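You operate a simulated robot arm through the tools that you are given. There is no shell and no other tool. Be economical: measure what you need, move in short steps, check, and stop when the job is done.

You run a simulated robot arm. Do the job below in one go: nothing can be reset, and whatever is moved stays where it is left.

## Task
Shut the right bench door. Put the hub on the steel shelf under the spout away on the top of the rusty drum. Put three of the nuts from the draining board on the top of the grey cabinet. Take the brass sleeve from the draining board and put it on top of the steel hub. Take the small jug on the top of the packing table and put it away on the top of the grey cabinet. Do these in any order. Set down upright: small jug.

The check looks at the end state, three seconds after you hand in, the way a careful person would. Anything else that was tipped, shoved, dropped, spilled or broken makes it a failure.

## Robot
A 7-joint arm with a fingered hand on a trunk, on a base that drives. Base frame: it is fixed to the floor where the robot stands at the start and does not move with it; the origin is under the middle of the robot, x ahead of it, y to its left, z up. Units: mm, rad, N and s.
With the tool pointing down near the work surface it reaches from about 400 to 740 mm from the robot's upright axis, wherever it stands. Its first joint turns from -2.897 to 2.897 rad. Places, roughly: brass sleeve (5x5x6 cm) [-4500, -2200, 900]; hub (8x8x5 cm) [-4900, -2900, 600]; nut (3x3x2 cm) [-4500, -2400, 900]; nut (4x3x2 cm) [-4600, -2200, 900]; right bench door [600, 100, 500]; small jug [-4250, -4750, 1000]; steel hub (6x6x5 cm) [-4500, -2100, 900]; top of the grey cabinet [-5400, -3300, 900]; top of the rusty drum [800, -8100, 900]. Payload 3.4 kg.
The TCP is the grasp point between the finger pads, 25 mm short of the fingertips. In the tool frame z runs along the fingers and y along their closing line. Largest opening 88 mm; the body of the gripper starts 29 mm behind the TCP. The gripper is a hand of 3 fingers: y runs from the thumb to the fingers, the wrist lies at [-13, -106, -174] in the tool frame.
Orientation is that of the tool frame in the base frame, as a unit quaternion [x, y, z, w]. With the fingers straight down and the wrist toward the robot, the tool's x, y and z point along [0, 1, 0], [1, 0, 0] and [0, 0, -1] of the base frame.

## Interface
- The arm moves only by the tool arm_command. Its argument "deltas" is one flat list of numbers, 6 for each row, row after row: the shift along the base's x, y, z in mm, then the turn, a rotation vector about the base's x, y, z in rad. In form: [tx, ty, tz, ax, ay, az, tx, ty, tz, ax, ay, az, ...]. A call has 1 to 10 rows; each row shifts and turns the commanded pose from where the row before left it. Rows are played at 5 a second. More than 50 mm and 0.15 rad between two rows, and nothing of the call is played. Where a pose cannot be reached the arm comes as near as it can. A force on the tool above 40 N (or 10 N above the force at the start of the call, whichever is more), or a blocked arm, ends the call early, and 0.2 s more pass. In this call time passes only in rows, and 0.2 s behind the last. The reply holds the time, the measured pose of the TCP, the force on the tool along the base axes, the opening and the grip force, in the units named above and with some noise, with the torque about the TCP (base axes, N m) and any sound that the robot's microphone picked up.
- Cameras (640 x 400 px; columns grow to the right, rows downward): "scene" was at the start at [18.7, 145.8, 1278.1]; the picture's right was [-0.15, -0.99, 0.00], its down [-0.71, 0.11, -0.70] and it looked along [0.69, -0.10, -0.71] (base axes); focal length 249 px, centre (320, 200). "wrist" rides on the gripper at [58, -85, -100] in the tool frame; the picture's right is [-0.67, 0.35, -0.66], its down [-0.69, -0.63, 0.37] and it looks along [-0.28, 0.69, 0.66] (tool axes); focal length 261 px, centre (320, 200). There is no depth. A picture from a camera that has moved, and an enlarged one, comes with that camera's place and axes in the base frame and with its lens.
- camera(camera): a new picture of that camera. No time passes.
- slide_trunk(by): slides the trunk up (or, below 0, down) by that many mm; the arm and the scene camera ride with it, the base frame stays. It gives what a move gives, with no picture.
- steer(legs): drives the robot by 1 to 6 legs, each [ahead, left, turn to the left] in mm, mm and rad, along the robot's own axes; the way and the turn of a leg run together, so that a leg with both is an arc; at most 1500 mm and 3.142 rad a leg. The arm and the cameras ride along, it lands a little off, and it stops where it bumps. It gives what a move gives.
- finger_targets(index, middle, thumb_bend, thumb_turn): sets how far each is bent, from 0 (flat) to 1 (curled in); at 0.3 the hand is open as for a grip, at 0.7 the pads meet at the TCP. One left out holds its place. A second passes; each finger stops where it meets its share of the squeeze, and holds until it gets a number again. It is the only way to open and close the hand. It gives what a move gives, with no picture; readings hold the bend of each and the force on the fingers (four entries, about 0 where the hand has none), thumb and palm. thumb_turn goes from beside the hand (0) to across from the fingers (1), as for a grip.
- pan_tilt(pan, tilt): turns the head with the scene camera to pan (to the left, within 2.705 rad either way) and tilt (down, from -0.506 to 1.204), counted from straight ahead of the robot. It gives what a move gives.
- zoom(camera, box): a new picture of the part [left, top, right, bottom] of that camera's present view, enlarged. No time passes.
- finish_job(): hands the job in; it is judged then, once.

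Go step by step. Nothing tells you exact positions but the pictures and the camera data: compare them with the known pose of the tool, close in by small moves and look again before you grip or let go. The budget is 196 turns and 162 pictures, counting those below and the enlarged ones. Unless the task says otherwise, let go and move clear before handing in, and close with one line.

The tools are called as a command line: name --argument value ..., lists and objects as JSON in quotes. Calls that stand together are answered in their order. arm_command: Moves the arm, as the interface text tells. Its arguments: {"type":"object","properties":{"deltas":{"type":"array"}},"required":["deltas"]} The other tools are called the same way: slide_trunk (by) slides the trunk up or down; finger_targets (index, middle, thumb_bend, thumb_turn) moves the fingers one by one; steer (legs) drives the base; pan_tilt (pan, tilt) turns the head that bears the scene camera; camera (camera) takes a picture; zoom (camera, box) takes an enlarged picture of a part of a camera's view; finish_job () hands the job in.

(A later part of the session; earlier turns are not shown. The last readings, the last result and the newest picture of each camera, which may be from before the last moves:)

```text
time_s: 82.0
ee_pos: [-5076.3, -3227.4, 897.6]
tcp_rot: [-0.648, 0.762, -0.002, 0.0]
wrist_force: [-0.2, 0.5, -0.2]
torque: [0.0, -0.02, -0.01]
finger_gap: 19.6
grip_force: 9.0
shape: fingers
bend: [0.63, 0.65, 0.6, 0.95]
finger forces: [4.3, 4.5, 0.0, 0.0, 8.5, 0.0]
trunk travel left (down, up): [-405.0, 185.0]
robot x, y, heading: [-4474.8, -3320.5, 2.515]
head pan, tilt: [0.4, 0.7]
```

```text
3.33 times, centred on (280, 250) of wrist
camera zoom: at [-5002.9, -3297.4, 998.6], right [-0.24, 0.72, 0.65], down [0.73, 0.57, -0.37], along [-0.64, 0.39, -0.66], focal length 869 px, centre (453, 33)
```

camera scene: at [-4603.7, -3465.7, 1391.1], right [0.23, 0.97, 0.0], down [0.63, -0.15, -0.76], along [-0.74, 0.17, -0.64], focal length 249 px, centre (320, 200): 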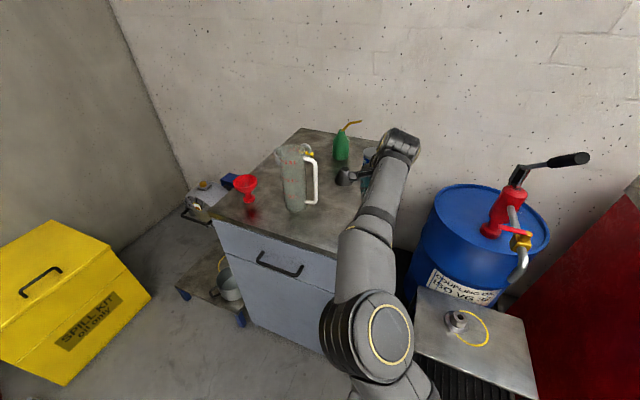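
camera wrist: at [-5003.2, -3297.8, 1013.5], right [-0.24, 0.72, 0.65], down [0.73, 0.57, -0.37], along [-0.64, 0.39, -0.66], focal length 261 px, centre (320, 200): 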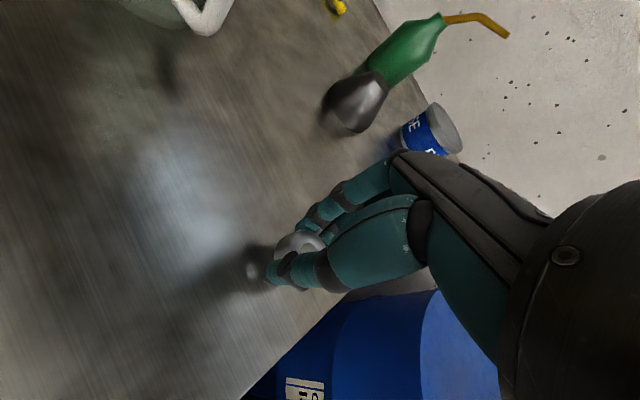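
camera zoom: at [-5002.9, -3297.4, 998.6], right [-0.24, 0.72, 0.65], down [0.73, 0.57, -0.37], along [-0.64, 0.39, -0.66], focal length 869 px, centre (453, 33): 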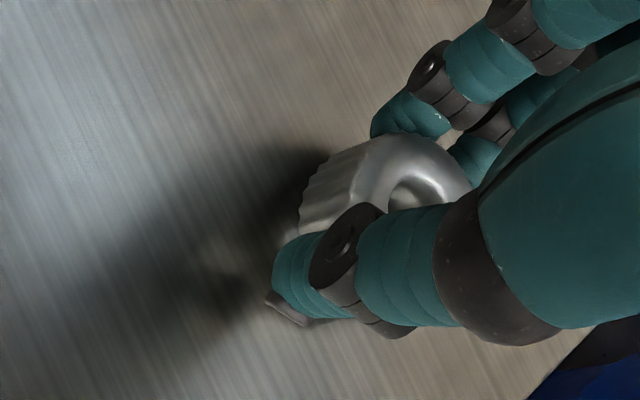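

Very close now; two more small steps.

arm_command --deltas '[0, 0, -2, 0, 0, 0]'

arm_command --deltas '[0, 0, -2, 0, 0, 0]'

arm_command --deltas '[0, 0, -2, 0, 0, 0]'

zoom --camera "wrist" --box '[200, 190, 360, 310]'

```text
time_s: 82.4
ee_pos: [-5076.5, -3227.3, 895.2]
tcp_rot: [-0.648, 0.761, -0.002, 0.0]
wrist_force: [-0.2, 0.3, -0.2]
torque: [0.0, 0.01, -0.02]
finger_gap: 19.4
grip_force: 9.1
shape: fingers
bend: [0.63, 0.65, 0.6, 0.95]
finger forces: [4.3, 4.6, 0.0, 0.0, 8.6, 0.0]
trunk travel left (down, up): [-405.0, 185.0]
robot x, y, heading: [-4475.0, -3322.9, 2.511]
head pan, tilt: [0.4, 0.7]
```

```text
time_s: 82.8
ee_pos: [-5075.6, -3227.4, 893.0]
tcp_rot: [-0.648, 0.761, -0.001, -0.001]
wrist_force: [0.3, -1.2, -0.5]
torque: [-0.01, -0.04, 0.02]
finger_gap: 19.5
grip_force: 8.7
shape: fingers
bend: [0.63, 0.65, 0.6, 0.95]
finger forces: [4.2, 4.5, 0.1, 0.0, 8.6, 0.1]
trunk travel left (down, up): [-405.0, 185.0]
robot x, y, heading: [-4474.0, -3322.5, 2.508]
head pan, tilt: [0.4, 0.7]
```

```text
time_s: 83.2
ee_pos: [-5076.7, -3227.7, 891.5]
tcp_rot: [-0.648, 0.761, -0.001, 0.0]
wrist_force: [-0.2, -0.2, -0.9]
torque: [-0.03, 0.01, -0.02]
finger_gap: 19.6
grip_force: 8.8
shape: fingers
bend: [0.63, 0.65, 0.6, 0.95]
finger forces: [4.2, 4.6, 0.0, 0.1, 8.5, 0.1]
trunk travel left (down, up): [-405.0, 185.0]
robot x, y, heading: [-4474.6, -3318.6, 2.511]
head pan, tilt: [0.4, 0.7]
```

```text
3.33 times, centred on (280, 250) of wrist
camera zoom: at [-5003.1, -3297.5, 992.6], right [-0.24, 0.72, 0.65], down [0.73, 0.57, -0.37], along [-0.64, 0.39, -0.66], focal length 869 px, centre (453, 33)
```

zoom: 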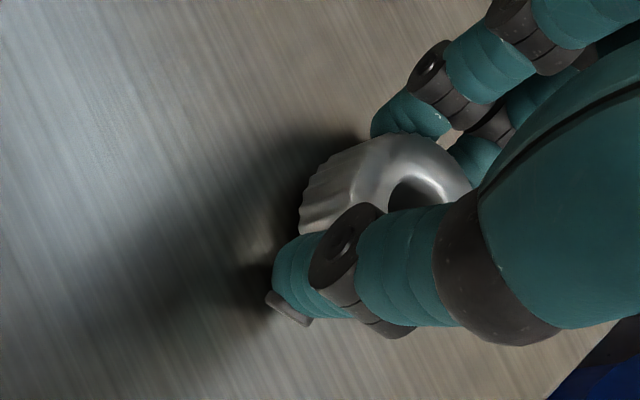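

Still a sliver of gap; continue lower.

arm_command --deltas '[0, 0, -2, 0, 0, 0]'

arm_command --deltas '[0, 0, -2, 0, 0, 0]'

arm_command --deltas '[0, 0, -2, 0, 0, 0]'

arm_command --deltas '[0, 0, -2, 0, 0, 0]'

zoom --camera "wrist" --box '[200, 190, 360, 310]'

```text
time_s: 83.6
ee_pos: [-5077.2, -3227.5, 888.9]
tcp_rot: [-0.647, 0.762, -0.001, 0.0]
wrist_force: [0.0, 0.2, -1.2]
torque: [0.02, -0.04, -0.02]
finger_gap: 19.5
grip_force: 8.5
shape: fingers
bend: [0.63, 0.65, 0.6, 0.95]
finger forces: [4.4, 4.6, 0.1, 0.0, 8.5, 0.1]
trunk travel left (down, up): [-405.0, 185.0]
robot x, y, heading: [-4477.5, -3321.7, 2.506]
head pan, tilt: [0.4, 0.7]
```

```text
time_s: 84.0
ee_pos: [-5076.2, -3227.2, 888.5]
tcp_rot: [-0.647, 0.762, 0.0, -0.001]
wrist_force: [-0.8, 0.6, 2.4]
torque: [0.04, 0.04, 0.03]
finger_gap: 19.4
grip_force: 9.6
shape: fingers
bend: [0.63, 0.65, 0.6, 0.95]
finger forces: [4.4, 6.6, 0.1, 0.1, 8.6, 0.0]
trunk travel left (down, up): [-405.0, 185.0]
robot x, y, heading: [-4477.3, -3324.3, 2.507]
head pan, tilt: [0.4, 0.7]
```

```text
time_s: 84.4
ee_pos: [-5076.4, -3227.0, 887.9]
tcp_rot: [-0.647, 0.762, 0.0, -0.001]
wrist_force: [-3.8, 0.6, 13.4]
torque: [0.1, 0.13, 0.02]
finger_gap: 19.3
grip_force: 13.9
shape: fingers
bend: [0.63, 0.64, 0.6, 0.95]
finger forces: [4.8, 13.7, 0.0, 0.1, 9.2, 0.1]
trunk travel left (down, up): [-405.0, 185.0]
robot x, y, heading: [-4477.5, -3319.2, 2.508]
head pan, tilt: [0.4, 0.7]
```

```text
time_s: 84.8
ee_pos: [-5076.7, -3227.1, 888.0]
tcp_rot: [-0.647, 0.762, 0.002, -0.003]
wrist_force: [-5.2, 0.1, 32.9]
torque: [-0.05, 0.03, 0.0]
finger_gap: 19.1
grip_force: 22.6
shape: fingers
bend: [0.63, 0.63, 0.61, 0.95]
finger forces: [8.4, 17.1, 0.0, 0.0, 20.1, 0.1]
trunk travel left (down, up): [-405.0, 185.0]
robot x, y, heading: [-4473.8, -3320.7, 2.515]
head pan, tilt: [0.4, 0.7]
```

```text
3.33 times, centred on (280, 250) of wrist
camera zoom: at [-5001.5, -3297.6, 987.6], right [-0.23, 0.72, 0.66], down [0.73, 0.57, -0.37], along [-0.64, 0.39, -0.66], focal length 869 px, centre (453, 33)
```

zoom: 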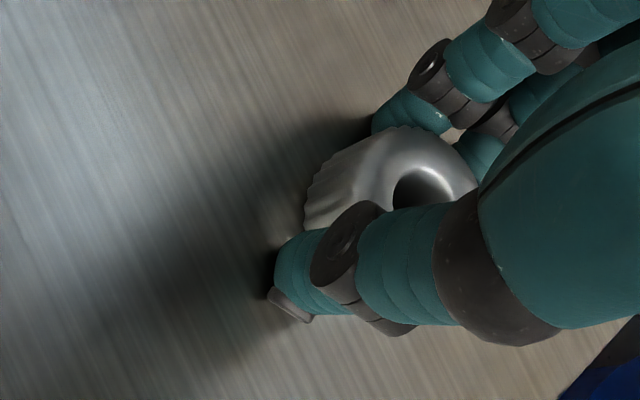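

Contact is at TCP z≈888.5, so the cabinet top is about 862. I'll relieve the pressure, open, and lift away.

arm_command --deltas '[0, 0, 4, 0, 0, 0]'

finger_targets --index 0.3 --middle 0.3 --thumb_bend 0.3

arm_command --deltas '[0, 0, 15, 0, 0, 0, 0, 0, 40, 0, 0, 0, 0, 0, 45, 0, 0, 0, 26, -19, 45, 0, 0, 0, 26, -19, 45, 0, 0, 0]'

camera --camera "wrist"

```text
time_s: 85.2
ee_pos: [-5076.3, -3228.1, 888.0]
tcp_rot: [-0.647, 0.762, -0.001, 0.0]
wrist_force: [-6.9, 0.6, 18.4]
torque: [0.1, 0.28, -0.01]
finger_gap: 19.3
grip_force: 16.7
shape: fingers
bend: [0.62, 0.63, 0.61, 0.95]
finger forces: [8.6, 15.9, 0.1, 0.0, 8.4, 0.0]
trunk travel left (down, up): [-405.0, 185.0]
robot x, y, heading: [-4475.8, -3324.0, 2.511]
head pan, tilt: [0.4, 0.7]
```

```text
time_s: 86.2
ee_pos: [-5076.7, -3226.8, 886.8]
tcp_rot: [-0.649, 0.761, -0.002, 0.0]
wrist_force: [-0.2, -0.6, 0.5]
torque: [0.0, 0.04, 0.01]
finger_gap: 84.5
grip_force: 0.2
shape: fingers
bend: [0.3, 0.3, 0.3, 0.97]
finger forces: [0.1, 0.0, 0.0, 0.0, 0.0, 0.0]
trunk travel left (down, up): [-405.0, 185.0]
robot x, y, heading: [-4477.3, -3324.7, 2.513]
head pan, tilt: [0.4, 0.7]
```

```text
refused: row 4 steps farther than a row can; nothing moved
```

```text
128 pictures are left
camera wrist: at [-5002.9, -3297.7, 988.0], right [-0.24, 0.72, 0.65], down [0.73, 0.57, -0.37], along [-0.64, 0.39, -0.66], focal length 261 px, centre (320, 200)
```

wrist: 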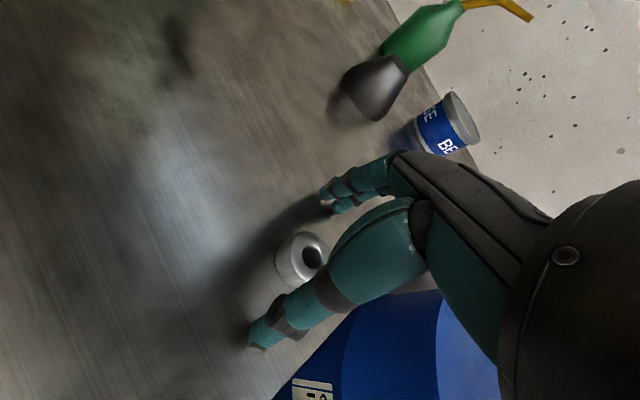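

The nut sits flat on the cabinet. I'll lift, retract and slide back to the draining board for the next nut.

arm_command --deltas '[0, 0, 15, 0, 0, 0, 0, 0, 45, 0, 0, 0, 0, 0, 45, 0, 0, 0, 26, -19, 25, 0, 0, 0, 26, -19, 25, 0, 0, 0, 26, -19, 25, 0, 0, 0, 26, -19, 25, 0, 0, 0]'

slide_trunk --by 120

steer --legs '[[0, -900, 0]]'

camera --camera "scene"

```text
time_s: 87.8
ee_pos: [-4972.1, -3303.8, 1093.8]
tcp_rot: [-0.647, 0.762, -0.001, 0.0]
wrist_force: [0.7, -0.7, 0.1]
torque: [0.01, 0.0, 0.0]
finger_gap: 84.6
grip_force: 0.1
shape: fingers
bend: [0.3, 0.3, 0.3, 0.97]
finger forces: [0.0, 0.1, 0.0, 0.0, 0.0, 0.0]
trunk travel left (down, up): [-405.0, 185.0]
robot x, y, heading: [-4474.9, -3327.7, 2.504]
head pan, tilt: [0.4, 0.7]
```

```text
time_s: 89.3
ee_pos: [-4973.9, -3303.8, 1213.2]
tcp_rot: [-0.648, 0.762, -0.003, 0.0]
wrist_force: [-0.7, 0.6, -0.5]
torque: [-0.01, 0.0, -0.02]
finger_gap: 84.6
grip_force: 0.1
shape: fingers
bend: [0.3, 0.3, 0.3, 0.97]
finger forces: [0.1, 0.0, 0.0, 0.0, 0.0, 0.0]
trunk travel left (down, up): [-525.0, 65.0]
robot x, y, heading: [-4476.5, -3322.3, 2.513]
head pan, tilt: [0.4, 0.7]
```

```text
time_s: 94.0
ee_pos: [-4439.7, -2570.7, 1213.4]
tcp_rot: [-0.65, 0.76, -0.001, 0.0]
wrist_force: [-0.6, 0.5, 0.3]
torque: [0.03, 0.0, 0.01]
finger_gap: 84.5
grip_force: 0.0
shape: fingers
bend: [0.3, 0.3, 0.3, 0.97]
finger forces: [0.0, 0.0, 0.0, 0.0, 0.1, 0.0]
trunk travel left (down, up): [-525.0, 65.0]
robot x, y, heading: [-3939.6, -2589.3, 2.516]
head pan, tilt: [0.4, 0.7]
```

```text
127 pictures are left
camera scene: at [-4069.5, -2731.1, 1511.1], right [0.22, 0.97, 0.0], down [0.63, -0.14, -0.77], along [-0.75, 0.17, -0.64], focal length 249 px, centre (320, 200)
```

scene: 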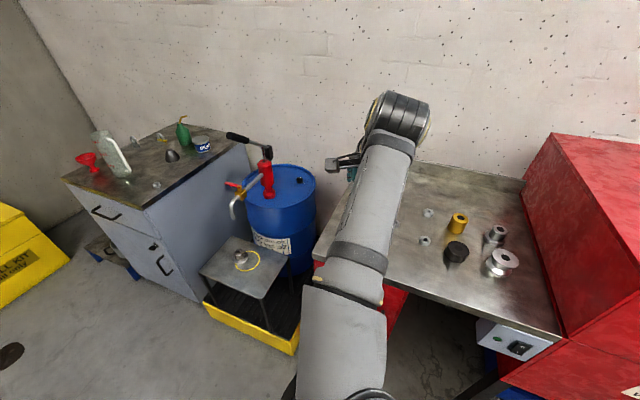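

Next the nearer hex nut at about (-4500,-2295). I'll move above it.

arm_command --deltas '[-8.6, 39.4, -28, 0, 0, 0, -8.6, 39.4, -28, 0, 0, 0, -8.6, 39.4, -28, 0, 0, 0, -8.6, 39.4, -28, 0, 0, 0, -8.6, 39.4, -28, 0, 0, 0, -8.6, 39.4, -28, 0, 0, 0, -8.6, 39.4, -28, 0, 0, 0]'

camera --camera "wrist"

zoom --camera "wrist" --box '[180, 200, 380, 325]'

```text
time_s: 95.6
ee_pos: [-4502.5, -2294.7, 1015.9]
tcp_rot: [-0.65, 0.76, -0.001, 0.0]
wrist_force: [0.0, -0.5, -0.8]
torque: [0.04, -0.01, -0.03]
finger_gap: 84.6
grip_force: 0.0
shape: fingers
bend: [0.3, 0.3, 0.3, 0.97]
finger forces: [0.1, 0.0, 0.0, 0.0, 0.1, 0.1]
trunk travel left (down, up): [-525.0, 65.0]
robot x, y, heading: [-3943.0, -2588.9, 2.516]
head pan, tilt: [0.4, 0.7]
```

```text
126 pictures are left
camera wrist: at [-4428.1, -2364.4, 1116.5], right [-0.24, 0.72, 0.65], down [0.73, 0.58, -0.37], along [-0.64, 0.39, -0.66], focal length 261 px, centre (320, 200)
```

wrist: 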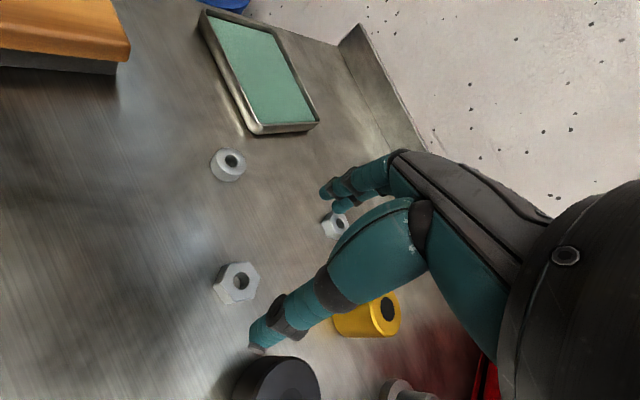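

```text
3.20 times, centred on (280, 262) of wrist
camera zoom: at [-4428.1, -2364.4, 1116.5], right [-0.24, 0.72, 0.65], down [0.73, 0.58, -0.37], along [-0.64, 0.39, -0.66], focal length 834 px, centre (448, 0)
```

zoom: 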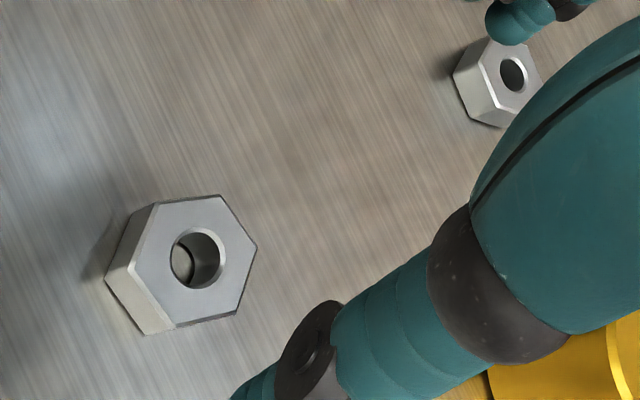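

The hex nut is centred at about (-4497,-2294) with flats near the 157° direction. I'll turn the hand slightly to match and descend.

arm_command --deltas '[2.5, 0.5, -38, 0, 0, -0.125, 2.5, 0.5, -38, 0, 0, -0.125, 0, 0, -8, 0, 0, 0]'

camera --camera "wrist"

```text
time_s: 96.4
ee_pos: [-4495.2, -2293.6, 931.6]
tcp_rot: [-0.549, 0.836, -0.001, -0.001]
wrist_force: [0.9, -0.4, -0.7]
torque: [0.03, -0.01, -0.04]
finger_gap: 84.2
grip_force: 0.1
shape: fingers
bend: [0.3, 0.3, 0.3, 0.97]
finger forces: [0.0, 0.1, 0.0, 0.0, 0.0, 0.0]
trunk travel left (down, up): [-525.0, 65.0]
robot x, y, heading: [-3940.9, -2584.9, 2.517]
head pan, tilt: [0.4, 0.7]
```

```text
124 pictures are left
camera wrist: at [-4441.3, -2379.5, 1033.2], right [-0.05, 0.75, 0.65], down [0.85, 0.38, -0.37], along [-0.52, 0.54, -0.66], focal length 261 px, centre (320, 200)
```

wrist: 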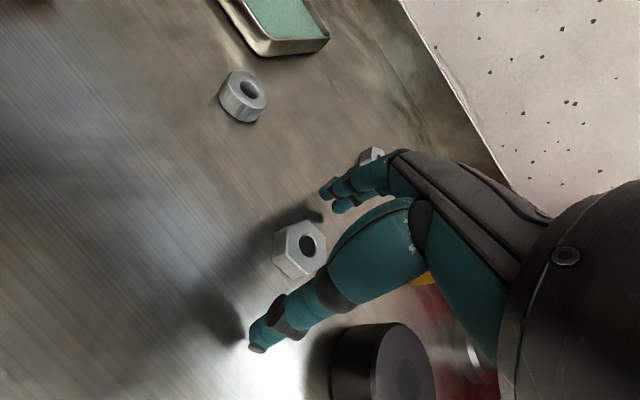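

Aligned as before. Lower slightly and grip.

arm_command --deltas '[0, 0, -3, 0, 0, 0]'

finger_targets --index 0.7 --middle 0.7 --thumb_bend 0.7

arm_command --deltas '[0, 0, 10, 0, 0, 0, 0, 0, 30, 0, 0, 0, 0, 0, 40, 0, 0, 0]'

camera --camera "wrist"

```text
time_s: 96.8
ee_pos: [-4494.7, -2293.2, 929.2]
tcp_rot: [-0.55, 0.835, -0.002, 0.0]
wrist_force: [-0.7, -0.2, 1.4]
torque: [0.0, -0.03, 0.01]
finger_gap: 84.4
grip_force: 0.0
shape: fingers
bend: [0.3, 0.3, 0.3, 0.97]
finger forces: [0.0, 0.0, 0.0, 0.0, 0.0, 0.0]
trunk travel left (down, up): [-525.0, 65.0]
robot x, y, heading: [-3941.9, -2581.7, 2.514]
head pan, tilt: [0.4, 0.7]
```

```text
time_s: 97.8
ee_pos: [-4495.7, -2292.7, 930.1]
tcp_rot: [-0.55, 0.835, -0.001, -0.001]
wrist_force: [-0.6, -0.3, 0.7]
torque: [0.0, -0.01, 0.0]
finger_gap: 22.8
grip_force: 10.3
shape: fingers
bend: [0.61, 0.64, 0.58, 0.96]
finger forces: [5.8, 4.6, 0.0, 0.0, 10.2, 0.1]
trunk travel left (down, up): [-525.0, 65.0]
robot x, y, heading: [-3940.9, -2590.0, 2.515]
head pan, tilt: [0.4, 0.7]
```

```text
time_s: 98.6
ee_pos: [-4495.5, -2293.8, 1010.3]
tcp_rot: [-0.549, 0.836, -0.002, -0.001]
wrist_force: [0.6, -0.2, -0.7]
torque: [-0.01, 0.02, 0.01]
finger_gap: 22.9
grip_force: 10.5
shape: fingers
bend: [0.61, 0.64, 0.58, 0.96]
finger forces: [5.6, 4.4, 0.0, 0.0, 10.1, 0.1]
trunk travel left (down, up): [-525.0, 65.0]
robot x, y, heading: [-3942.9, -2588.8, 2.514]
head pan, tilt: [0.4, 0.7]
```

```text
123 pictures are left
camera wrist: at [-4441.2, -2379.5, 1111.1], right [-0.06, 0.76, 0.65], down [0.85, 0.38, -0.37], along [-0.52, 0.54, -0.66], focal length 261 px, centre (320, 200)
```

wrist: 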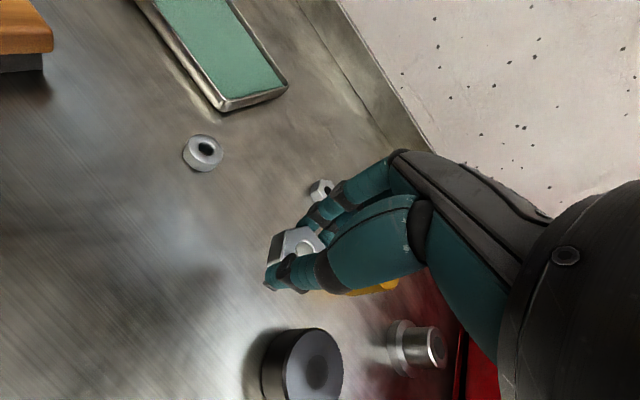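

The hex nut is held. Retract, raise and slide to the cabinet again.

arm_command --deltas '[24, -36, 20, 0, 0, 0, 24, -36, 20, 0, 0, 0, 24, -36, 20, 0, 0, 0, 24, -36, 20, 0, 0, 0, 24, -36, 20, 0, 0, 0]'

slide_trunk --by 60

steer --legs '[[0, 900, 0]]'

```text
time_s: 99.8
ee_pos: [-4376.1, -2473.9, 1110.2]
tcp_rot: [-0.549, 0.836, -0.002, -0.001]
wrist_force: [1.3, 0.0, -0.6]
torque: [0.0, 0.0, 0.0]
finger_gap: 22.8
grip_force: 10.0
shape: fingers
bend: [0.61, 0.65, 0.58, 0.96]
finger forces: [5.7, 4.3, 0.0, 0.0, 9.8, 0.0]
trunk travel left (down, up): [-525.0, 65.0]
robot x, y, heading: [-3939.7, -2583.6, 2.512]
head pan, tilt: [0.4, 0.7]
```

```text
time_s: 100.8
ee_pos: [-4376.3, -2473.1, 1169.1]
tcp_rot: [-0.55, 0.835, -0.001, -0.001]
wrist_force: [-0.1, 0.4, -1.4]
torque: [0.0, 0.03, 0.01]
finger_gap: 22.5
grip_force: 10.0
shape: fingers
bend: [0.61, 0.65, 0.58, 0.96]
finger forces: [5.8, 4.1, 0.0, 0.0, 9.7, 0.1]
trunk travel left (down, up): [-585.0, 5.0]
robot x, y, heading: [-3943.0, -2584.5, 2.518]
head pan, tilt: [0.4, 0.7]
```

```text
time_s: 105.6
ee_pos: [-4898.8, -3209.4, 1169.4]
tcp_rot: [-0.554, 0.832, -0.002, -0.001]
wrist_force: [-0.4, -0.1, -1.6]
torque: [0.03, 0.0, 0.0]
finger_gap: 21.7
grip_force: 9.2
shape: fingers
bend: [0.62, 0.65, 0.59, 0.96]
finger forces: [5.6, 3.7, 0.1, 0.0, 9.3, 0.0]
trunk travel left (down, up): [-585.0, 5.0]
robot x, y, heading: [-4462.5, -3315.0, 2.527]
head pan, tilt: [0.4, 0.7]
```

Now over to the placing spot (-5005,-3281) and lower the trunk.

arm_command --deltas '[-35.4, -24, 0, 0, 0, 0, -35.4, -24, 0, 0, 0, 0, -35.4, -24, 0, 0, 0, 0]'

slide_trunk --by -245

camera --camera "wrist"

```text
time_s: 106.4
ee_pos: [-5005.2, -3280.5, 1170.2]
tcp_rot: [-0.555, 0.832, -0.002, 0.0]
wrist_force: [0.8, 0.6, 0.0]
torque: [-0.02, -0.01, 0.0]
finger_gap: 21.8
grip_force: 9.3
shape: fingers
bend: [0.62, 0.65, 0.59, 0.96]
finger forces: [5.6, 3.8, 0.0, 0.0, 9.2, 0.0]
trunk travel left (down, up): [-585.0, 5.0]
robot x, y, heading: [-4466.2, -3317.0, 2.526]
head pan, tilt: [0.4, 0.7]
```

```text
time_s: 108.9
ee_pos: [-5003.6, -3280.5, 925.2]
tcp_rot: [-0.555, 0.832, -0.002, 0.0]
wrist_force: [0.0, -0.1, -0.5]
torque: [0.0, -0.03, 0.01]
finger_gap: 21.7
grip_force: 8.8
shape: fingers
bend: [0.62, 0.65, 0.59, 0.96]
finger forces: [5.5, 3.7, 0.0, 0.0, 9.0, 0.0]
trunk travel left (down, up): [-340.0, 250.0]
robot x, y, heading: [-4459.9, -3313.3, 2.527]
head pan, tilt: [0.4, 0.7]
```

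```text
122 pictures are left
camera wrist: at [-4948.8, -3366.1, 1026.0], right [-0.07, 0.75, 0.65], down [0.84, 0.39, -0.37], along [-0.53, 0.53, -0.66], focal length 261 px, centre (320, 200)
```

wrist: 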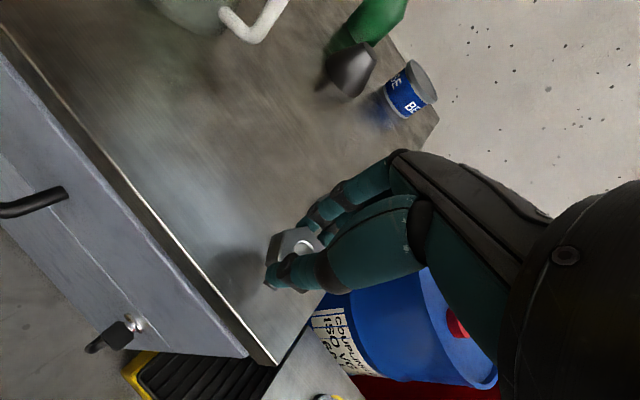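

The corner is at about (-4948,-3261), so I'm a bit close to the front edge. I'll shift to (-5042,-3316), then lower to the known contact height.

arm_command --deltas '[-19, -18, 0, 0, 0, 0, -19, -18, 0, 0, 0, 0, 0, 0, -18, 0, 0, 0, 0, 0, -14, 0, 0, 0]'

arm_command --deltas '[0, 0, -2, 0, 0, 0]'

zoom --camera "wrist" --box '[200, 190, 360, 310]'

```text
time_s: 109.9
ee_pos: [-5041.7, -3316.3, 893.1]
tcp_rot: [-0.555, 0.832, -0.002, -0.001]
wrist_force: [0.7, 0.2, -0.8]
torque: [0.02, 0.0, 0.0]
finger_gap: 21.7
grip_force: 9.7
shape: fingers
bend: [0.62, 0.65, 0.59, 0.96]
finger forces: [5.5, 3.7, 0.0, 0.1, 9.0, 0.0]
trunk travel left (down, up): [-340.0, 250.0]
robot x, y, heading: [-4460.7, -3317.2, 2.531]
head pan, tilt: [0.4, 0.7]
```

```text
time_s: 110.3
ee_pos: [-5042.1, -3316.1, 892.3]
tcp_rot: [-0.555, 0.832, -0.001, -0.001]
wrist_force: [-0.5, 0.3, -1.0]
torque: [-0.03, -0.03, 0.0]
finger_gap: 21.6
grip_force: 9.7
shape: fingers
bend: [0.62, 0.65, 0.59, 0.96]
finger forces: [5.4, 3.7, 0.0, 0.0, 9.0, 0.0]
trunk travel left (down, up): [-340.0, 250.0]
robot x, y, heading: [-4467.5, -3315.1, 2.529]
head pan, tilt: [0.4, 0.7]
```

```text
3.33 times, centred on (280, 250) of wrist
camera zoom: at [-4987.0, -3402.2, 992.2], right [-0.07, 0.75, 0.65], down [0.84, 0.39, -0.37], along [-0.53, 0.53, -0.66], focal length 869 px, centre (453, 33)
```

zoom: 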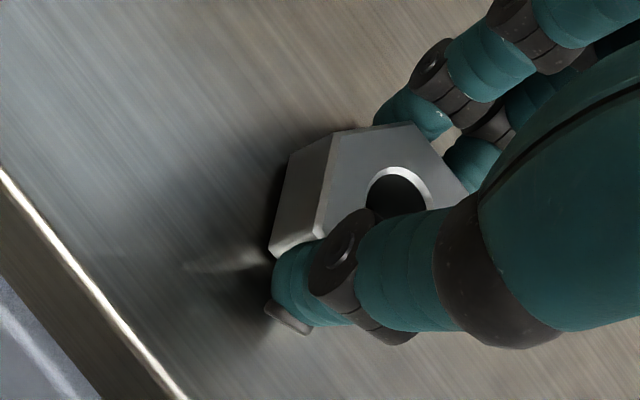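

arm_command --deltas '[0, 0, -2, 0, 0, 0]'

arm_command --deltas '[0, 0, -1.5, 0, 0, 0]'

```text
time_s: 110.7
ee_pos: [-5042.2, -3315.8, 889.3]
tcp_rot: [-0.555, 0.832, -0.001, 0.0]
wrist_force: [0.1, 0.3, 1.4]
torque: [-0.03, 0.0, 0.06]
finger_gap: 21.5
grip_force: 9.6
shape: fingers
bend: [0.62, 0.65, 0.59, 0.96]
finger forces: [6.1, 4.0, 0.0, 0.0, 9.0, 0.0]
trunk travel left (down, up): [-340.0, 250.0]
robot x, y, heading: [-4461.7, -3316.6, 2.533]
head pan, tilt: [0.4, 0.7]
```

```text
time_s: 111.1
ee_pos: [-5042.9, -3316.5, 888.2]
tcp_rot: [-0.555, 0.832, -0.001, -0.002]
wrist_force: [-1.1, 0.8, 8.0]
torque: [-0.03, -0.04, 0.03]
finger_gap: 21.7
grip_force: 10.4
shape: fingers
bend: [0.62, 0.65, 0.6, 0.96]
finger forces: [6.5, 4.6, 0.0, 0.1, 9.5, 0.1]
trunk travel left (down, up): [-340.0, 250.0]
robot x, y, heading: [-4461.5, -3314.9, 2.529]
head pan, tilt: [0.4, 0.7]
```

Contact is made gently; release and lift.

finger_targets --index 0.45 --middle 0.45 --thumb_bend 0.4

arm_command --deltas '[0, 0, 10, 0, 0, 0, 0, 0, 45, 0, 0, 0, 0, 0, 45, 0, 0, 0, 26, -10, 35, 0, 0, 0, 26, -10, 35, 0, 0, 0, 26, 0, 35, 0, 0, 0]'

camera --camera "wrist"

```text
time_s: 112.1
ee_pos: [-5041.4, -3316.6, 888.8]
tcp_rot: [-0.555, 0.832, -0.002, 0.0]
wrist_force: [1.2, -1.3, 8.0]
torque: [0.13, 0.13, 0.0]
finger_gap: 57.8
grip_force: 3.4
shape: fingers
bend: [0.45, 0.48, 0.4, 0.97]
finger forces: [0.0, 7.3, 0.0, 0.0, 0.0, 0.1]
trunk travel left (down, up): [-340.0, 250.0]
robot x, y, heading: [-4462.3, -3319.4, 2.53]
head pan, tilt: [0.4, 0.7]
```

```text
time_s: 113.5
ee_pos: [-4970.2, -3336.2, 1038.2]
tcp_rot: [-0.555, 0.832, -0.001, 0.0]
wrist_force: [0.2, 0.1, -0.3]
torque: [-0.03, -0.04, 0.03]
finger_gap: 57.8
grip_force: 0.1
shape: fingers
bend: [0.45, 0.45, 0.4, 0.97]
finger forces: [0.0, 0.0, 0.1, 0.0, 0.0, 0.0]
out of reach, approached as far as the arm can: row 3, 5
trunk travel left (down, up): [-340.0, 250.0]
robot x, y, heading: [-4460.8, -3318.9, 2.53]
head pan, tilt: [0.4, 0.7]
```

```text
120 pictures are left
camera wrist: at [-4914.6, -3421.4, 1138.6], right [-0.07, 0.75, 0.65], down [0.84, 0.39, -0.37], along [-0.53, 0.53, -0.66], focal length 261 px, centre (320, 200)
```

wrist: 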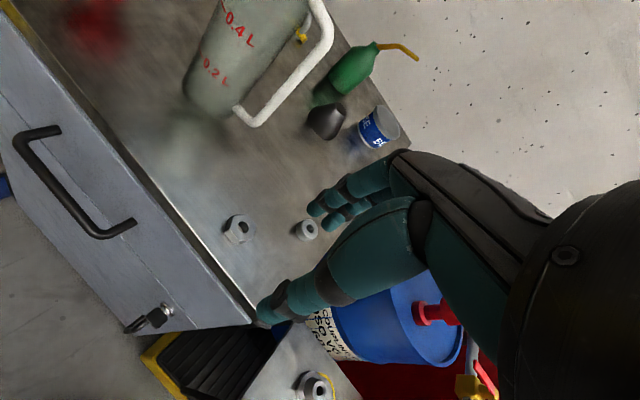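

Both nuts rest on the cabinet. Raise and go back for the round nut at (-4592,-2353).

slide_trunk --by 190

steer --legs '[[0, 0, -0.018], [0, -880, 0]]'

finger_targets --index 0.3 --middle 0.3 --thumb_bend 0.3

```text
time_s: 115.6
ee_pos: [-4971.2, -3336.0, 1227.2]
tcp_rot: [-0.555, 0.832, -0.001, 0.0]
wrist_force: [0.1, 0.1, -0.4]
torque: [0.01, 0.01, 0.02]
finger_gap: 57.9
grip_force: 0.0
shape: fingers
bend: [0.45, 0.45, 0.4, 0.97]
finger forces: [0.0, 0.0, 0.0, 0.1, 0.1, 0.0]
trunk travel left (down, up): [-530.0, 60.0]
robot x, y, heading: [-4463.6, -3318.3, 2.528]
head pan, tilt: [0.4, 0.7]
```

```text
time_s: 120.6
ee_pos: [-4452.6, -2615.5, 1227.0]
tcp_rot: [-0.549, 0.836, -0.001, 0.0]
wrist_force: [0.4, 0.2, 1.0]
torque: [0.02, 0.0, -0.01]
finger_gap: 57.9
grip_force: 0.1
shape: fingers
bend: [0.45, 0.45, 0.4, 0.97]
finger forces: [0.0, 0.0, 0.0, 0.0, 0.0, 0.0]
trunk travel left (down, up): [-530.0, 60.0]
robot x, y, heading: [-3946.1, -2606.7, 2.512]
head pan, tilt: [0.4, 0.7]
```

```text
time_s: 121.6
ee_pos: [-4452.3, -2615.5, 1227.1]
tcp_rot: [-0.55, 0.835, -0.001, -0.001]
wrist_force: [0.5, 0.3, -0.3]
torque: [0.0, -0.05, -0.02]
finger_gap: 84.3
grip_force: 0.0
shape: fingers
bend: [0.3, 0.3, 0.3, 0.97]
finger forces: [0.0, 0.1, 0.0, 0.0, 0.1, 0.0]
trunk travel left (down, up): [-530.0, 60.0]
robot x, y, heading: [-3945.4, -2607.4, 2.512]
head pan, tilt: [0.4, 0.7]
```

arm_command --deltas '[-17.5, 32.8, -28, 0, 0, 0, -17.5, 32.8, -28, 0, 0, 0, -17.5, 32.8, -28, 0, 0, 0, -17.5, 32.8, -28, 0, 0, 0, -17.5, 32.8, -28, 0, 0, 0, -17.5, 32.8, -28, 0, 0, 0, -17.5, 32.8, -28, 0, 0, 0, -17.5, 32.8, -28, 0, 0, 0]'

camera --camera "wrist"

```text
time_s: 123.4
ee_pos: [-4592.8, -2353.2, 1003.4]
tcp_rot: [-0.549, 0.836, -0.002, -0.001]
wrist_force: [-0.1, -0.2, -0.4]
torque: [0.03, 0.02, -0.02]
finger_gap: 84.3
grip_force: 0.1
shape: fingers
bend: [0.3, 0.3, 0.3, 0.97]
finger forces: [0.1, 0.0, 0.0, 0.0, 0.1, 0.1]
trunk travel left (down, up): [-530.0, 60.0]
robot x, y, heading: [-3942.4, -2604.8, 2.513]
head pan, tilt: [0.4, 0.7]
```

```text
119 pictures are left
camera wrist: at [-4539.1, -2439.5, 1103.6], right [-0.05, 0.76, 0.65], down [0.85, 0.38, -0.37], along [-0.52, 0.54, -0.66], focal length 261 px, centre (320, 200)
```

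wrist: 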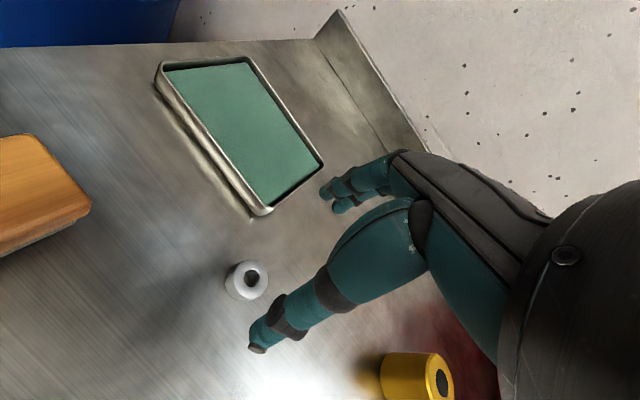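

The tray corner is near where the fingers would land, so I'll turn the hand by −0.5 rad and partly close the fingers, then descend over the nut at (-4590,-2351).

finger_targets --index 0.38 --middle 0.38 --thumb_bend 0.34

arm_command --deltas '[0.7, 0.5, -10, 0, 0, -0.125, 0.7, 0.5, -15, 0, 0, -0.125, 0.7, 0.5, -20, 0, 0, -0.125, 0.7, 0.5, -20, 0, 0, -0.125]'

camera --camera "wrist"

```text
time_s: 124.4
ee_pos: [-4593.1, -2354.2, 1003.6]
tcp_rot: [-0.549, 0.836, -0.001, -0.001]
wrist_force: [0.2, 0.7, -0.2]
torque: [0.01, -0.03, 0.01]
finger_gap: 72.7
grip_force: 0.0
shape: fingers
bend: [0.38, 0.38, 0.34, 0.97]
finger forces: [0.1, 0.1, 0.0, 0.1, 0.0, 0.0]
trunk travel left (down, up): [-530.0, 60.0]
robot x, y, heading: [-3943.3, -2602.8, 2.511]
head pan, tilt: [0.4, 0.7]
```

```text
time_s: 125.4
ee_pos: [-4565.6, -2354.2, 954.2]
tcp_rot: [-0.435, 0.901, -0.002, -0.004]
wrist_force: [0.9, 0.0, 0.2]
torque: [0.01, 0.03, 0.01]
finger_gap: 72.5
grip_force: 0.1
shape: fingers
bend: [0.38, 0.38, 0.34, 0.97]
finger forces: [0.0, 0.0, 0.0, 0.1, 0.0, 0.0]
out of reach, approached as far as the arm can: row 2, 3, 4
trunk travel left (down, up): [-530.0, 60.0]
robot x, y, heading: [-3945.9, -2606.8, 2.516]
head pan, tilt: [0.4, 0.7]
```

```text
118 pictures are left
camera wrist: at [-4534.8, -2450.5, 1055.7], right [0.15, 0.75, 0.65], down [0.92, 0.14, -0.37], along [-0.37, 0.65, -0.66], focal length 261 px, centre (320, 200)
```

wrist: 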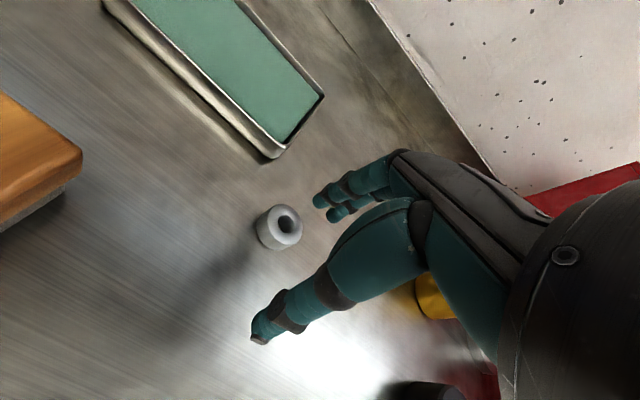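

That wrist turn is out of reach from here. I'll lift, retract, and shift the base 300 mm left so the approach lines up.

arm_command --deltas '[0, 0, 45, 0, 0, 0, 0, 0, 45, 0, 0, 0, 38, -28, 10, 0, 0, 0, 38, -28, 10, 0, 0, 0, 38, -28, 10, 0, 0, 0]'

steer --legs '[[0, 300, 0]]'

```text
time_s: 126.6
ee_pos: [-4449.5, -2435.9, 1073.9]
tcp_rot: [-0.435, 0.901, -0.003, -0.005]
wrist_force: [0.7, 0.2, 0.4]
torque: [-0.04, 0.01, 0.02]
finger_gap: 72.8
grip_force: 0.1
shape: fingers
bend: [0.38, 0.38, 0.34, 0.97]
finger forces: [0.0, 0.0, 0.0, 0.1, 0.1, 0.0]
trunk travel left (down, up): [-530.0, 60.0]
robot x, y, heading: [-3942.5, -2606.7, 2.519]
head pan, tilt: [0.4, 0.7]
```

```text
time_s: 128.6
ee_pos: [-4628.5, -2677.9, 1074.0]
tcp_rot: [-0.433, 0.901, -0.002, -0.004]
wrist_force: [-0.7, -0.4, 0.5]
torque: [-0.04, -0.01, -0.03]
finger_gap: 72.7
grip_force: 0.2
shape: fingers
bend: [0.38, 0.38, 0.34, 0.97]
finger forces: [0.1, 0.0, 0.0, 0.0, 0.0, 0.0]
trunk travel left (down, up): [-530.0, 60.0]
robot x, y, heading: [-4122.2, -2851.6, 2.506]
head pan, tilt: [0.4, 0.7]
```

arm_command --deltas '[5.5, 46.7, -9, 0, 0, -0.03, 5.5, 46.7, -9, 0, 0, -0.03, 5.5, 46.7, -9, 0, 0, -0.03, 5.5, 46.7, -9, 0, 0, -0.03, 5.5, 46.7, -9, 0, 0, -0.03, 5.5, 46.7, -9, 0, 0, -0.03, 5.5, 46.7, -9, 0, 0, -0.03]'

arm_command --deltas '[0, 0, -30, 0, 0, 0, 0, 0, -30, 0, 0, 0, 0, 0, -17, 0, 0, 0]'

camera --camera "wrist"

```text
time_s: 130.2
ee_pos: [-4589.1, -2349.8, 1010.0]
tcp_rot: [-0.336, 0.942, -0.002, -0.006]
wrist_force: [-0.4, -0.1, 0.6]
torque: [0.02, -0.01, 0.01]
finger_gap: 72.3
grip_force: 0.2
shape: fingers
bend: [0.38, 0.38, 0.34, 0.97]
finger forces: [0.1, 0.1, 0.1, 0.1, 0.0, 0.1]
trunk travel left (down, up): [-530.0, 60.0]
robot x, y, heading: [-4116.6, -2847.8, 2.512]
head pan, tilt: [0.4, 0.7]
```

```text
time_s: 131.0
ee_pos: [-4589.4, -2350.4, 933.9]
tcp_rot: [-0.337, 0.941, -0.001, -0.006]
wrist_force: [-0.4, 0.2, -0.6]
torque: [0.01, -0.01, 0.03]
finger_gap: 72.6
grip_force: 0.2
shape: fingers
bend: [0.38, 0.38, 0.34, 0.97]
finger forces: [0.1, 0.0, 0.0, 0.1, 0.0, 0.0]
trunk travel left (down, up): [-530.0, 60.0]
robot x, y, heading: [-4119.7, -2848.8, 2.509]
head pan, tilt: [0.4, 0.7]
```

```text
117 pictures are left
camera wrist: at [-4580.3, -2452.3, 1035.7], right [0.3, 0.7, 0.65], down [0.93, -0.06, -0.37], along [-0.23, 0.71, -0.66], focal length 261 px, centre (320, 200)
```

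wrist: 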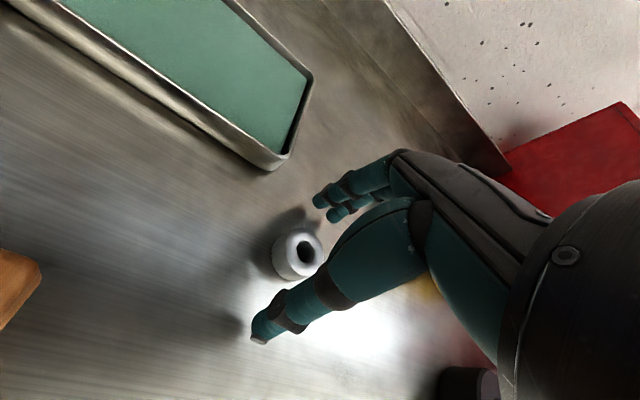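

Aligned and clear of the tray. Lower slightly and grip, then lift.

arm_command --deltas '[0, 0, -4, 0, 0, 0]'

finger_targets --index 0.7 --middle 0.7 --thumb_bend 0.7

arm_command --deltas '[0, 0, 10, 0, 0, 0, 0, 0, 40, 0, 0, 0, 0, 0, 40, 0, 0, 0, 0, -30, 30, 0, 0, 0, 0, -40, 25, 0, 0, 0, 0, -40, 25, 0, 0, 0]'

camera --camera "wrist"

```text
time_s: 131.4
ee_pos: [-4588.7, -2350.5, 930.7]
tcp_rot: [-0.337, 0.941, -0.002, -0.005]
wrist_force: [-0.5, -1.4, 0.0]
torque: [0.03, 0.03, 0.01]
finger_gap: 72.7
grip_force: 0.0
shape: fingers
bend: [0.38, 0.38, 0.34, 0.97]
finger forces: [0.0, 0.1, 0.0, 0.0, 0.1, 0.0]
trunk travel left (down, up): [-530.0, 60.0]
robot x, y, heading: [-4121.2, -2849.2, 2.505]
head pan, tilt: [0.4, 0.7]
```

```text
time_s: 132.4
ee_pos: [-4588.6, -2350.3, 931.3]
tcp_rot: [-0.337, 0.941, -0.003, -0.006]
wrist_force: [0.0, 0.0, -0.4]
torque: [0.0, 0.02, 0.0]
finger_gap: 20.2
grip_force: 9.3
shape: fingers
bend: [0.63, 0.65, 0.59, 0.96]
finger forces: [4.7, 4.3, 0.0, 0.1, 9.0, 0.0]
trunk travel left (down, up): [-530.0, 60.0]
robot x, y, heading: [-4121.5, -2849.0, 2.511]
head pan, tilt: [0.4, 0.7]
```

```text
time_s: 133.8
ee_pos: [-4589.2, -2460.8, 1100.7]
tcp_rot: [-0.336, 0.942, -0.002, -0.005]
wrist_force: [0.5, 0.5, -0.1]
torque: [0.02, 0.01, -0.02]
finger_gap: 20.2
grip_force: 9.1
shape: fingers
bend: [0.63, 0.65, 0.59, 0.96]
finger forces: [4.9, 4.2, 0.1, 0.0, 8.9, 0.1]
trunk travel left (down, up): [-530.0, 60.0]
robot x, y, heading: [-4121.8, -2851.5, 2.508]
head pan, tilt: [0.4, 0.7]
```

```text
116 pictures are left
camera wrist: at [-4580.2, -2562.2, 1201.9], right [0.3, 0.7, 0.65], down [0.93, -0.06, -0.37], along [-0.23, 0.71, -0.66], focal length 261 px, centre (320, 200)
```

wrist: 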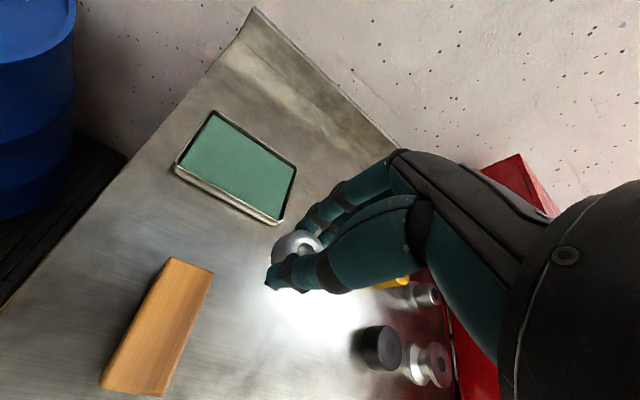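

Held. I'll swing it in front, turn the wrist back, raise and go to the cabinet.

arm_command --deltas '[5.3, -39, 5, 0, 0, 0.09, 5.3, -39, 5, 0, 0, 0.09, 5.3, -39, 5, 0, 0, 0.09, 5.3, -39, 5, 0, 0, 0.09, 5.3, -39, 5, 0, 0, 0.09, 5.3, -39, 5, 0, 0, 0.09, 5.3, -39, 5, 0, 0, 0.09]'

slide_trunk --by 50

steer --legs '[[0, 590, 0]]'

```text
time_s: 135.4
ee_pos: [-4551.5, -2734.3, 1135.2]
tcp_rot: [-0.612, 0.79, -0.004, -0.004]
wrist_force: [0.0, 0.4, -1.2]
torque: [0.01, -0.04, 0.0]
finger_gap: 20.3
grip_force: 8.9
shape: fingers
bend: [0.63, 0.65, 0.59, 0.96]
finger forces: [4.9, 4.4, 0.1, 0.0, 8.8, 0.1]
trunk travel left (down, up): [-530.0, 60.0]
robot x, y, heading: [-4121.8, -2845.2, 2.509]
head pan, tilt: [0.4, 0.7]
```

```text
time_s: 136.3
ee_pos: [-4552.5, -2732.6, 1183.7]
tcp_rot: [-0.613, 0.79, -0.004, -0.004]
wrist_force: [-0.2, -0.5, -1.7]
torque: [0.0, 0.0, 0.01]
finger_gap: 20.1
grip_force: 9.2
shape: fingers
bend: [0.63, 0.65, 0.59, 0.96]
finger forces: [4.9, 4.3, 0.0, 0.1, 8.8, 0.0]
trunk travel left (down, up): [-580.0, 10.0]
robot x, y, heading: [-4121.5, -2851.5, 2.511]
head pan, tilt: [0.4, 0.7]
```

```text
time_s: 139.7
ee_pos: [-4903.0, -3215.7, 1184.1]
tcp_rot: [-0.614, 0.789, -0.004, -0.004]
wrist_force: [0.1, 0.3, -0.3]
torque: [-0.01, 0.01, 0.01]
finger_gap: 20.0
grip_force: 8.9
shape: fingers
bend: [0.63, 0.65, 0.59, 0.96]
finger forces: [4.9, 4.4, 0.0, 0.0, 8.8, 0.0]
trunk travel left (down, up): [-580.0, 10.0]
robot x, y, heading: [-4473.2, -3332.4, 2.514]
head pan, tilt: [0.4, 0.7]
```

arm_command --deltas '[-37.3, -17, 0, 0, 0, 0, -37.3, -17, 0, 0, 0, 0, -37.3, -17, 0, 0, 0, 0]'

slide_trunk --by -245

camera --camera "wrist"

```text
time_s: 140.5
ee_pos: [-5016.3, -3266.6, 1183.0]
tcp_rot: [-0.613, 0.79, -0.005, -0.005]
wrist_force: [-0.3, 0.6, -0.4]
torque: [-0.02, 0.02, 0.0]
finger_gap: 20.3
grip_force: 9.1
shape: fingers
bend: [0.63, 0.65, 0.59, 0.96]
finger forces: [4.8, 4.5, 0.0, 0.0, 8.7, 0.0]
trunk travel left (down, up): [-580.0, 10.0]
robot x, y, heading: [-4472.6, -3329.5, 2.515]
head pan, tilt: [0.4, 0.7]
```

```text
time_s: 143.1
ee_pos: [-5014.7, -3265.9, 938.0]
tcp_rot: [-0.614, 0.789, -0.005, -0.003]
wrist_force: [-0.1, 0.1, -0.3]
torque: [-0.04, -0.02, -0.02]
finger_gap: 20.0
grip_force: 8.6
shape: fingers
bend: [0.63, 0.65, 0.59, 0.96]
finger forces: [4.8, 4.5, 0.1, 0.1, 8.8, 0.0]
trunk travel left (down, up): [-335.0, 255.0]
robot x, y, heading: [-4471.2, -3331.2, 2.516]
head pan, tilt: [0.4, 0.7]
```

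```text
115 pictures are left
camera wrist: at [-4947.6, -3341.7, 1039.9], right [-0.17, 0.74, 0.65], down [0.78, 0.51, -0.37], along [-0.6, 0.44, -0.66], focal length 261 px, centre (320, 200)
```

wrist: 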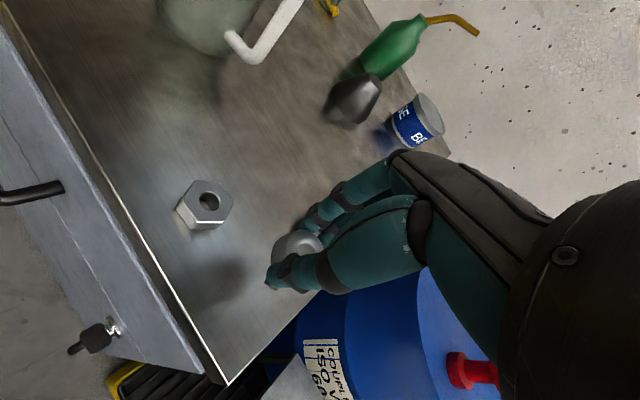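

Nut spots are clear. Lower to contact (expected about 891).

arm_command --deltas '[0, 0, -25, 0, 0, 0, 0, 0, -19, 0, 0, 0]'

arm_command --deltas '[0, 0, -2, 0, 0, 0]'

arm_command --deltas '[0, 0, -2, 0, 0, 0]'

zoom --camera "wrist" --box '[200, 190, 360, 310]'

```text
time_s: 143.7
ee_pos: [-5015.7, -3266.2, 894.7]
tcp_rot: [-0.614, 0.789, -0.003, -0.004]
wrist_force: [0.6, -0.1, -0.7]
torque: [0.03, 0.01, -0.01]
finger_gap: 20.1
grip_force: 8.9
shape: fingers
bend: [0.63, 0.65, 0.59, 0.96]
finger forces: [4.7, 4.6, 0.0, 0.0, 8.7, 0.1]
trunk travel left (down, up): [-335.0, 255.0]
robot x, y, heading: [-4476.2, -3329.0, 2.512]
head pan, tilt: [0.4, 0.7]
```

```text
time_s: 144.1
ee_pos: [-5016.1, -3266.5, 891.9]
tcp_rot: [-0.614, 0.789, -0.004, -0.004]
wrist_force: [-0.8, -0.2, -1.6]
torque: [-0.02, 0.01, 0.0]
finger_gap: 20.1
grip_force: 8.8
shape: fingers
bend: [0.63, 0.65, 0.59, 0.96]
finger forces: [4.6, 4.4, 0.0, 0.0, 8.6, 0.0]
trunk travel left (down, up): [-335.0, 255.0]
robot x, y, heading: [-4470.4, -3331.0, 2.518]
head pan, tilt: [0.4, 0.7]
```

```text
time_s: 144.4
ee_pos: [-5014.3, -3267.2, 890.7]
tcp_rot: [-0.614, 0.789, -0.004, -0.005]
wrist_force: [-0.1, -0.2, -0.5]
torque: [-0.02, -0.01, -0.01]
finger_gap: 19.9
grip_force: 8.8
shape: fingers
bend: [0.63, 0.65, 0.59, 0.96]
finger forces: [4.7, 4.4, 0.0, 0.1, 8.7, 0.0]
trunk travel left (down, up): [-335.0, 255.0]
robot x, y, heading: [-4470.9, -3330.5, 2.513]
head pan, tilt: [0.4, 0.7]
```

```text
3.33 times, centred on (280, 250) of wrist
camera zoom: at [-4947.4, -3341.6, 991.9], right [-0.17, 0.74, 0.65], down [0.78, 0.51, -0.37], along [-0.6, 0.44, -0.66], focal length 869 px, centre (453, 33)
```

zoom: 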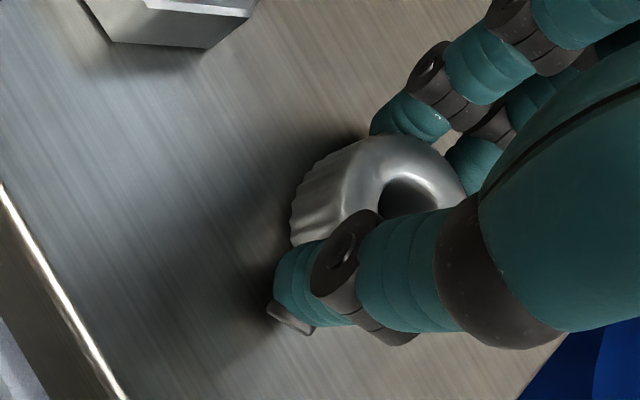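

arm_command --deltas '[0, 0, -2, 0, 0, 0]'

finger_targets --index 0.48 --middle 0.48 --thumb_bend 0.42

arm_command --deltas '[0, 0, 10, 0, 0, 0, 0, 0, 40, 0, 0, 0, 0, 0, 45, 0, 0, 0, 30, 0, 20, 0, 0, 0, 30, 0, 20, 0, 0, 0]'

camera --camera "wrist"

```text
time_s: 144.8
ee_pos: [-5015.2, -3267.2, 889.4]
tcp_rot: [-0.613, 0.79, -0.002, -0.005]
wrist_force: [-0.5, -0.7, 4.3]
torque: [-0.03, 0.0, 0.01]
finger_gap: 19.9
grip_force: 9.6
shape: fingers
bend: [0.63, 0.65, 0.59, 0.96]
finger forces: [5.3, 5.0, 0.0, 0.0, 9.1, 0.0]
trunk travel left (down, up): [-335.0, 255.0]
robot x, y, heading: [-4469.9, -3331.1, 2.513]
head pan, tilt: [0.4, 0.7]
```

```text
time_s: 145.8
ee_pos: [-5014.8, -3265.4, 890.1]
tcp_rot: [-0.614, 0.79, -0.004, -0.004]
wrist_force: [0.4, 0.8, 2.8]
torque: [0.03, 0.02, -0.03]
finger_gap: 52.2
grip_force: 1.6
shape: fingers
bend: [0.48, 0.49, 0.42, 0.97]
finger forces: [0.1, 2.6, 0.0, 0.0, 0.0, 0.0]
trunk travel left (down, up): [-335.0, 255.0]
robot x, y, heading: [-4472.4, -3332.1, 2.517]
head pan, tilt: [0.4, 0.7]
```

```text
time_s: 147.1
ee_pos: [-4955.1, -3265.0, 1023.7]
tcp_rot: [-0.614, 0.789, -0.004, -0.004]
wrist_force: [-0.2, 1.2, 0.1]
torque: [-0.02, 0.0, 0.0]
finger_gap: 52.2
grip_force: 0.1
shape: fingers
bend: [0.48, 0.48, 0.42, 0.97]
finger forces: [0.0, 0.1, 0.0, 0.0, 0.1, 0.1]
trunk travel left (down, up): [-335.0, 255.0]
robot x, y, heading: [-4467.6, -3330.4, 2.512]
head pan, tilt: [0.4, 0.7]
```

```text
113 pictures are left
camera wrist: at [-4887.5, -3340.8, 1124.1], right [-0.17, 0.74, 0.65], down [0.78, 0.51, -0.37], along [-0.6, 0.44, -0.66], focal length 261 px, centre (320, 200)
```

wrist: 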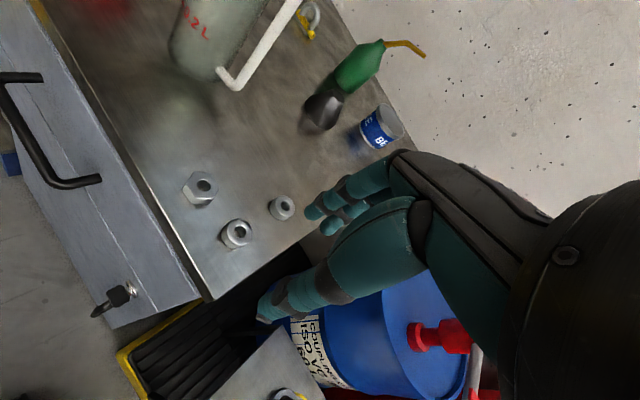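

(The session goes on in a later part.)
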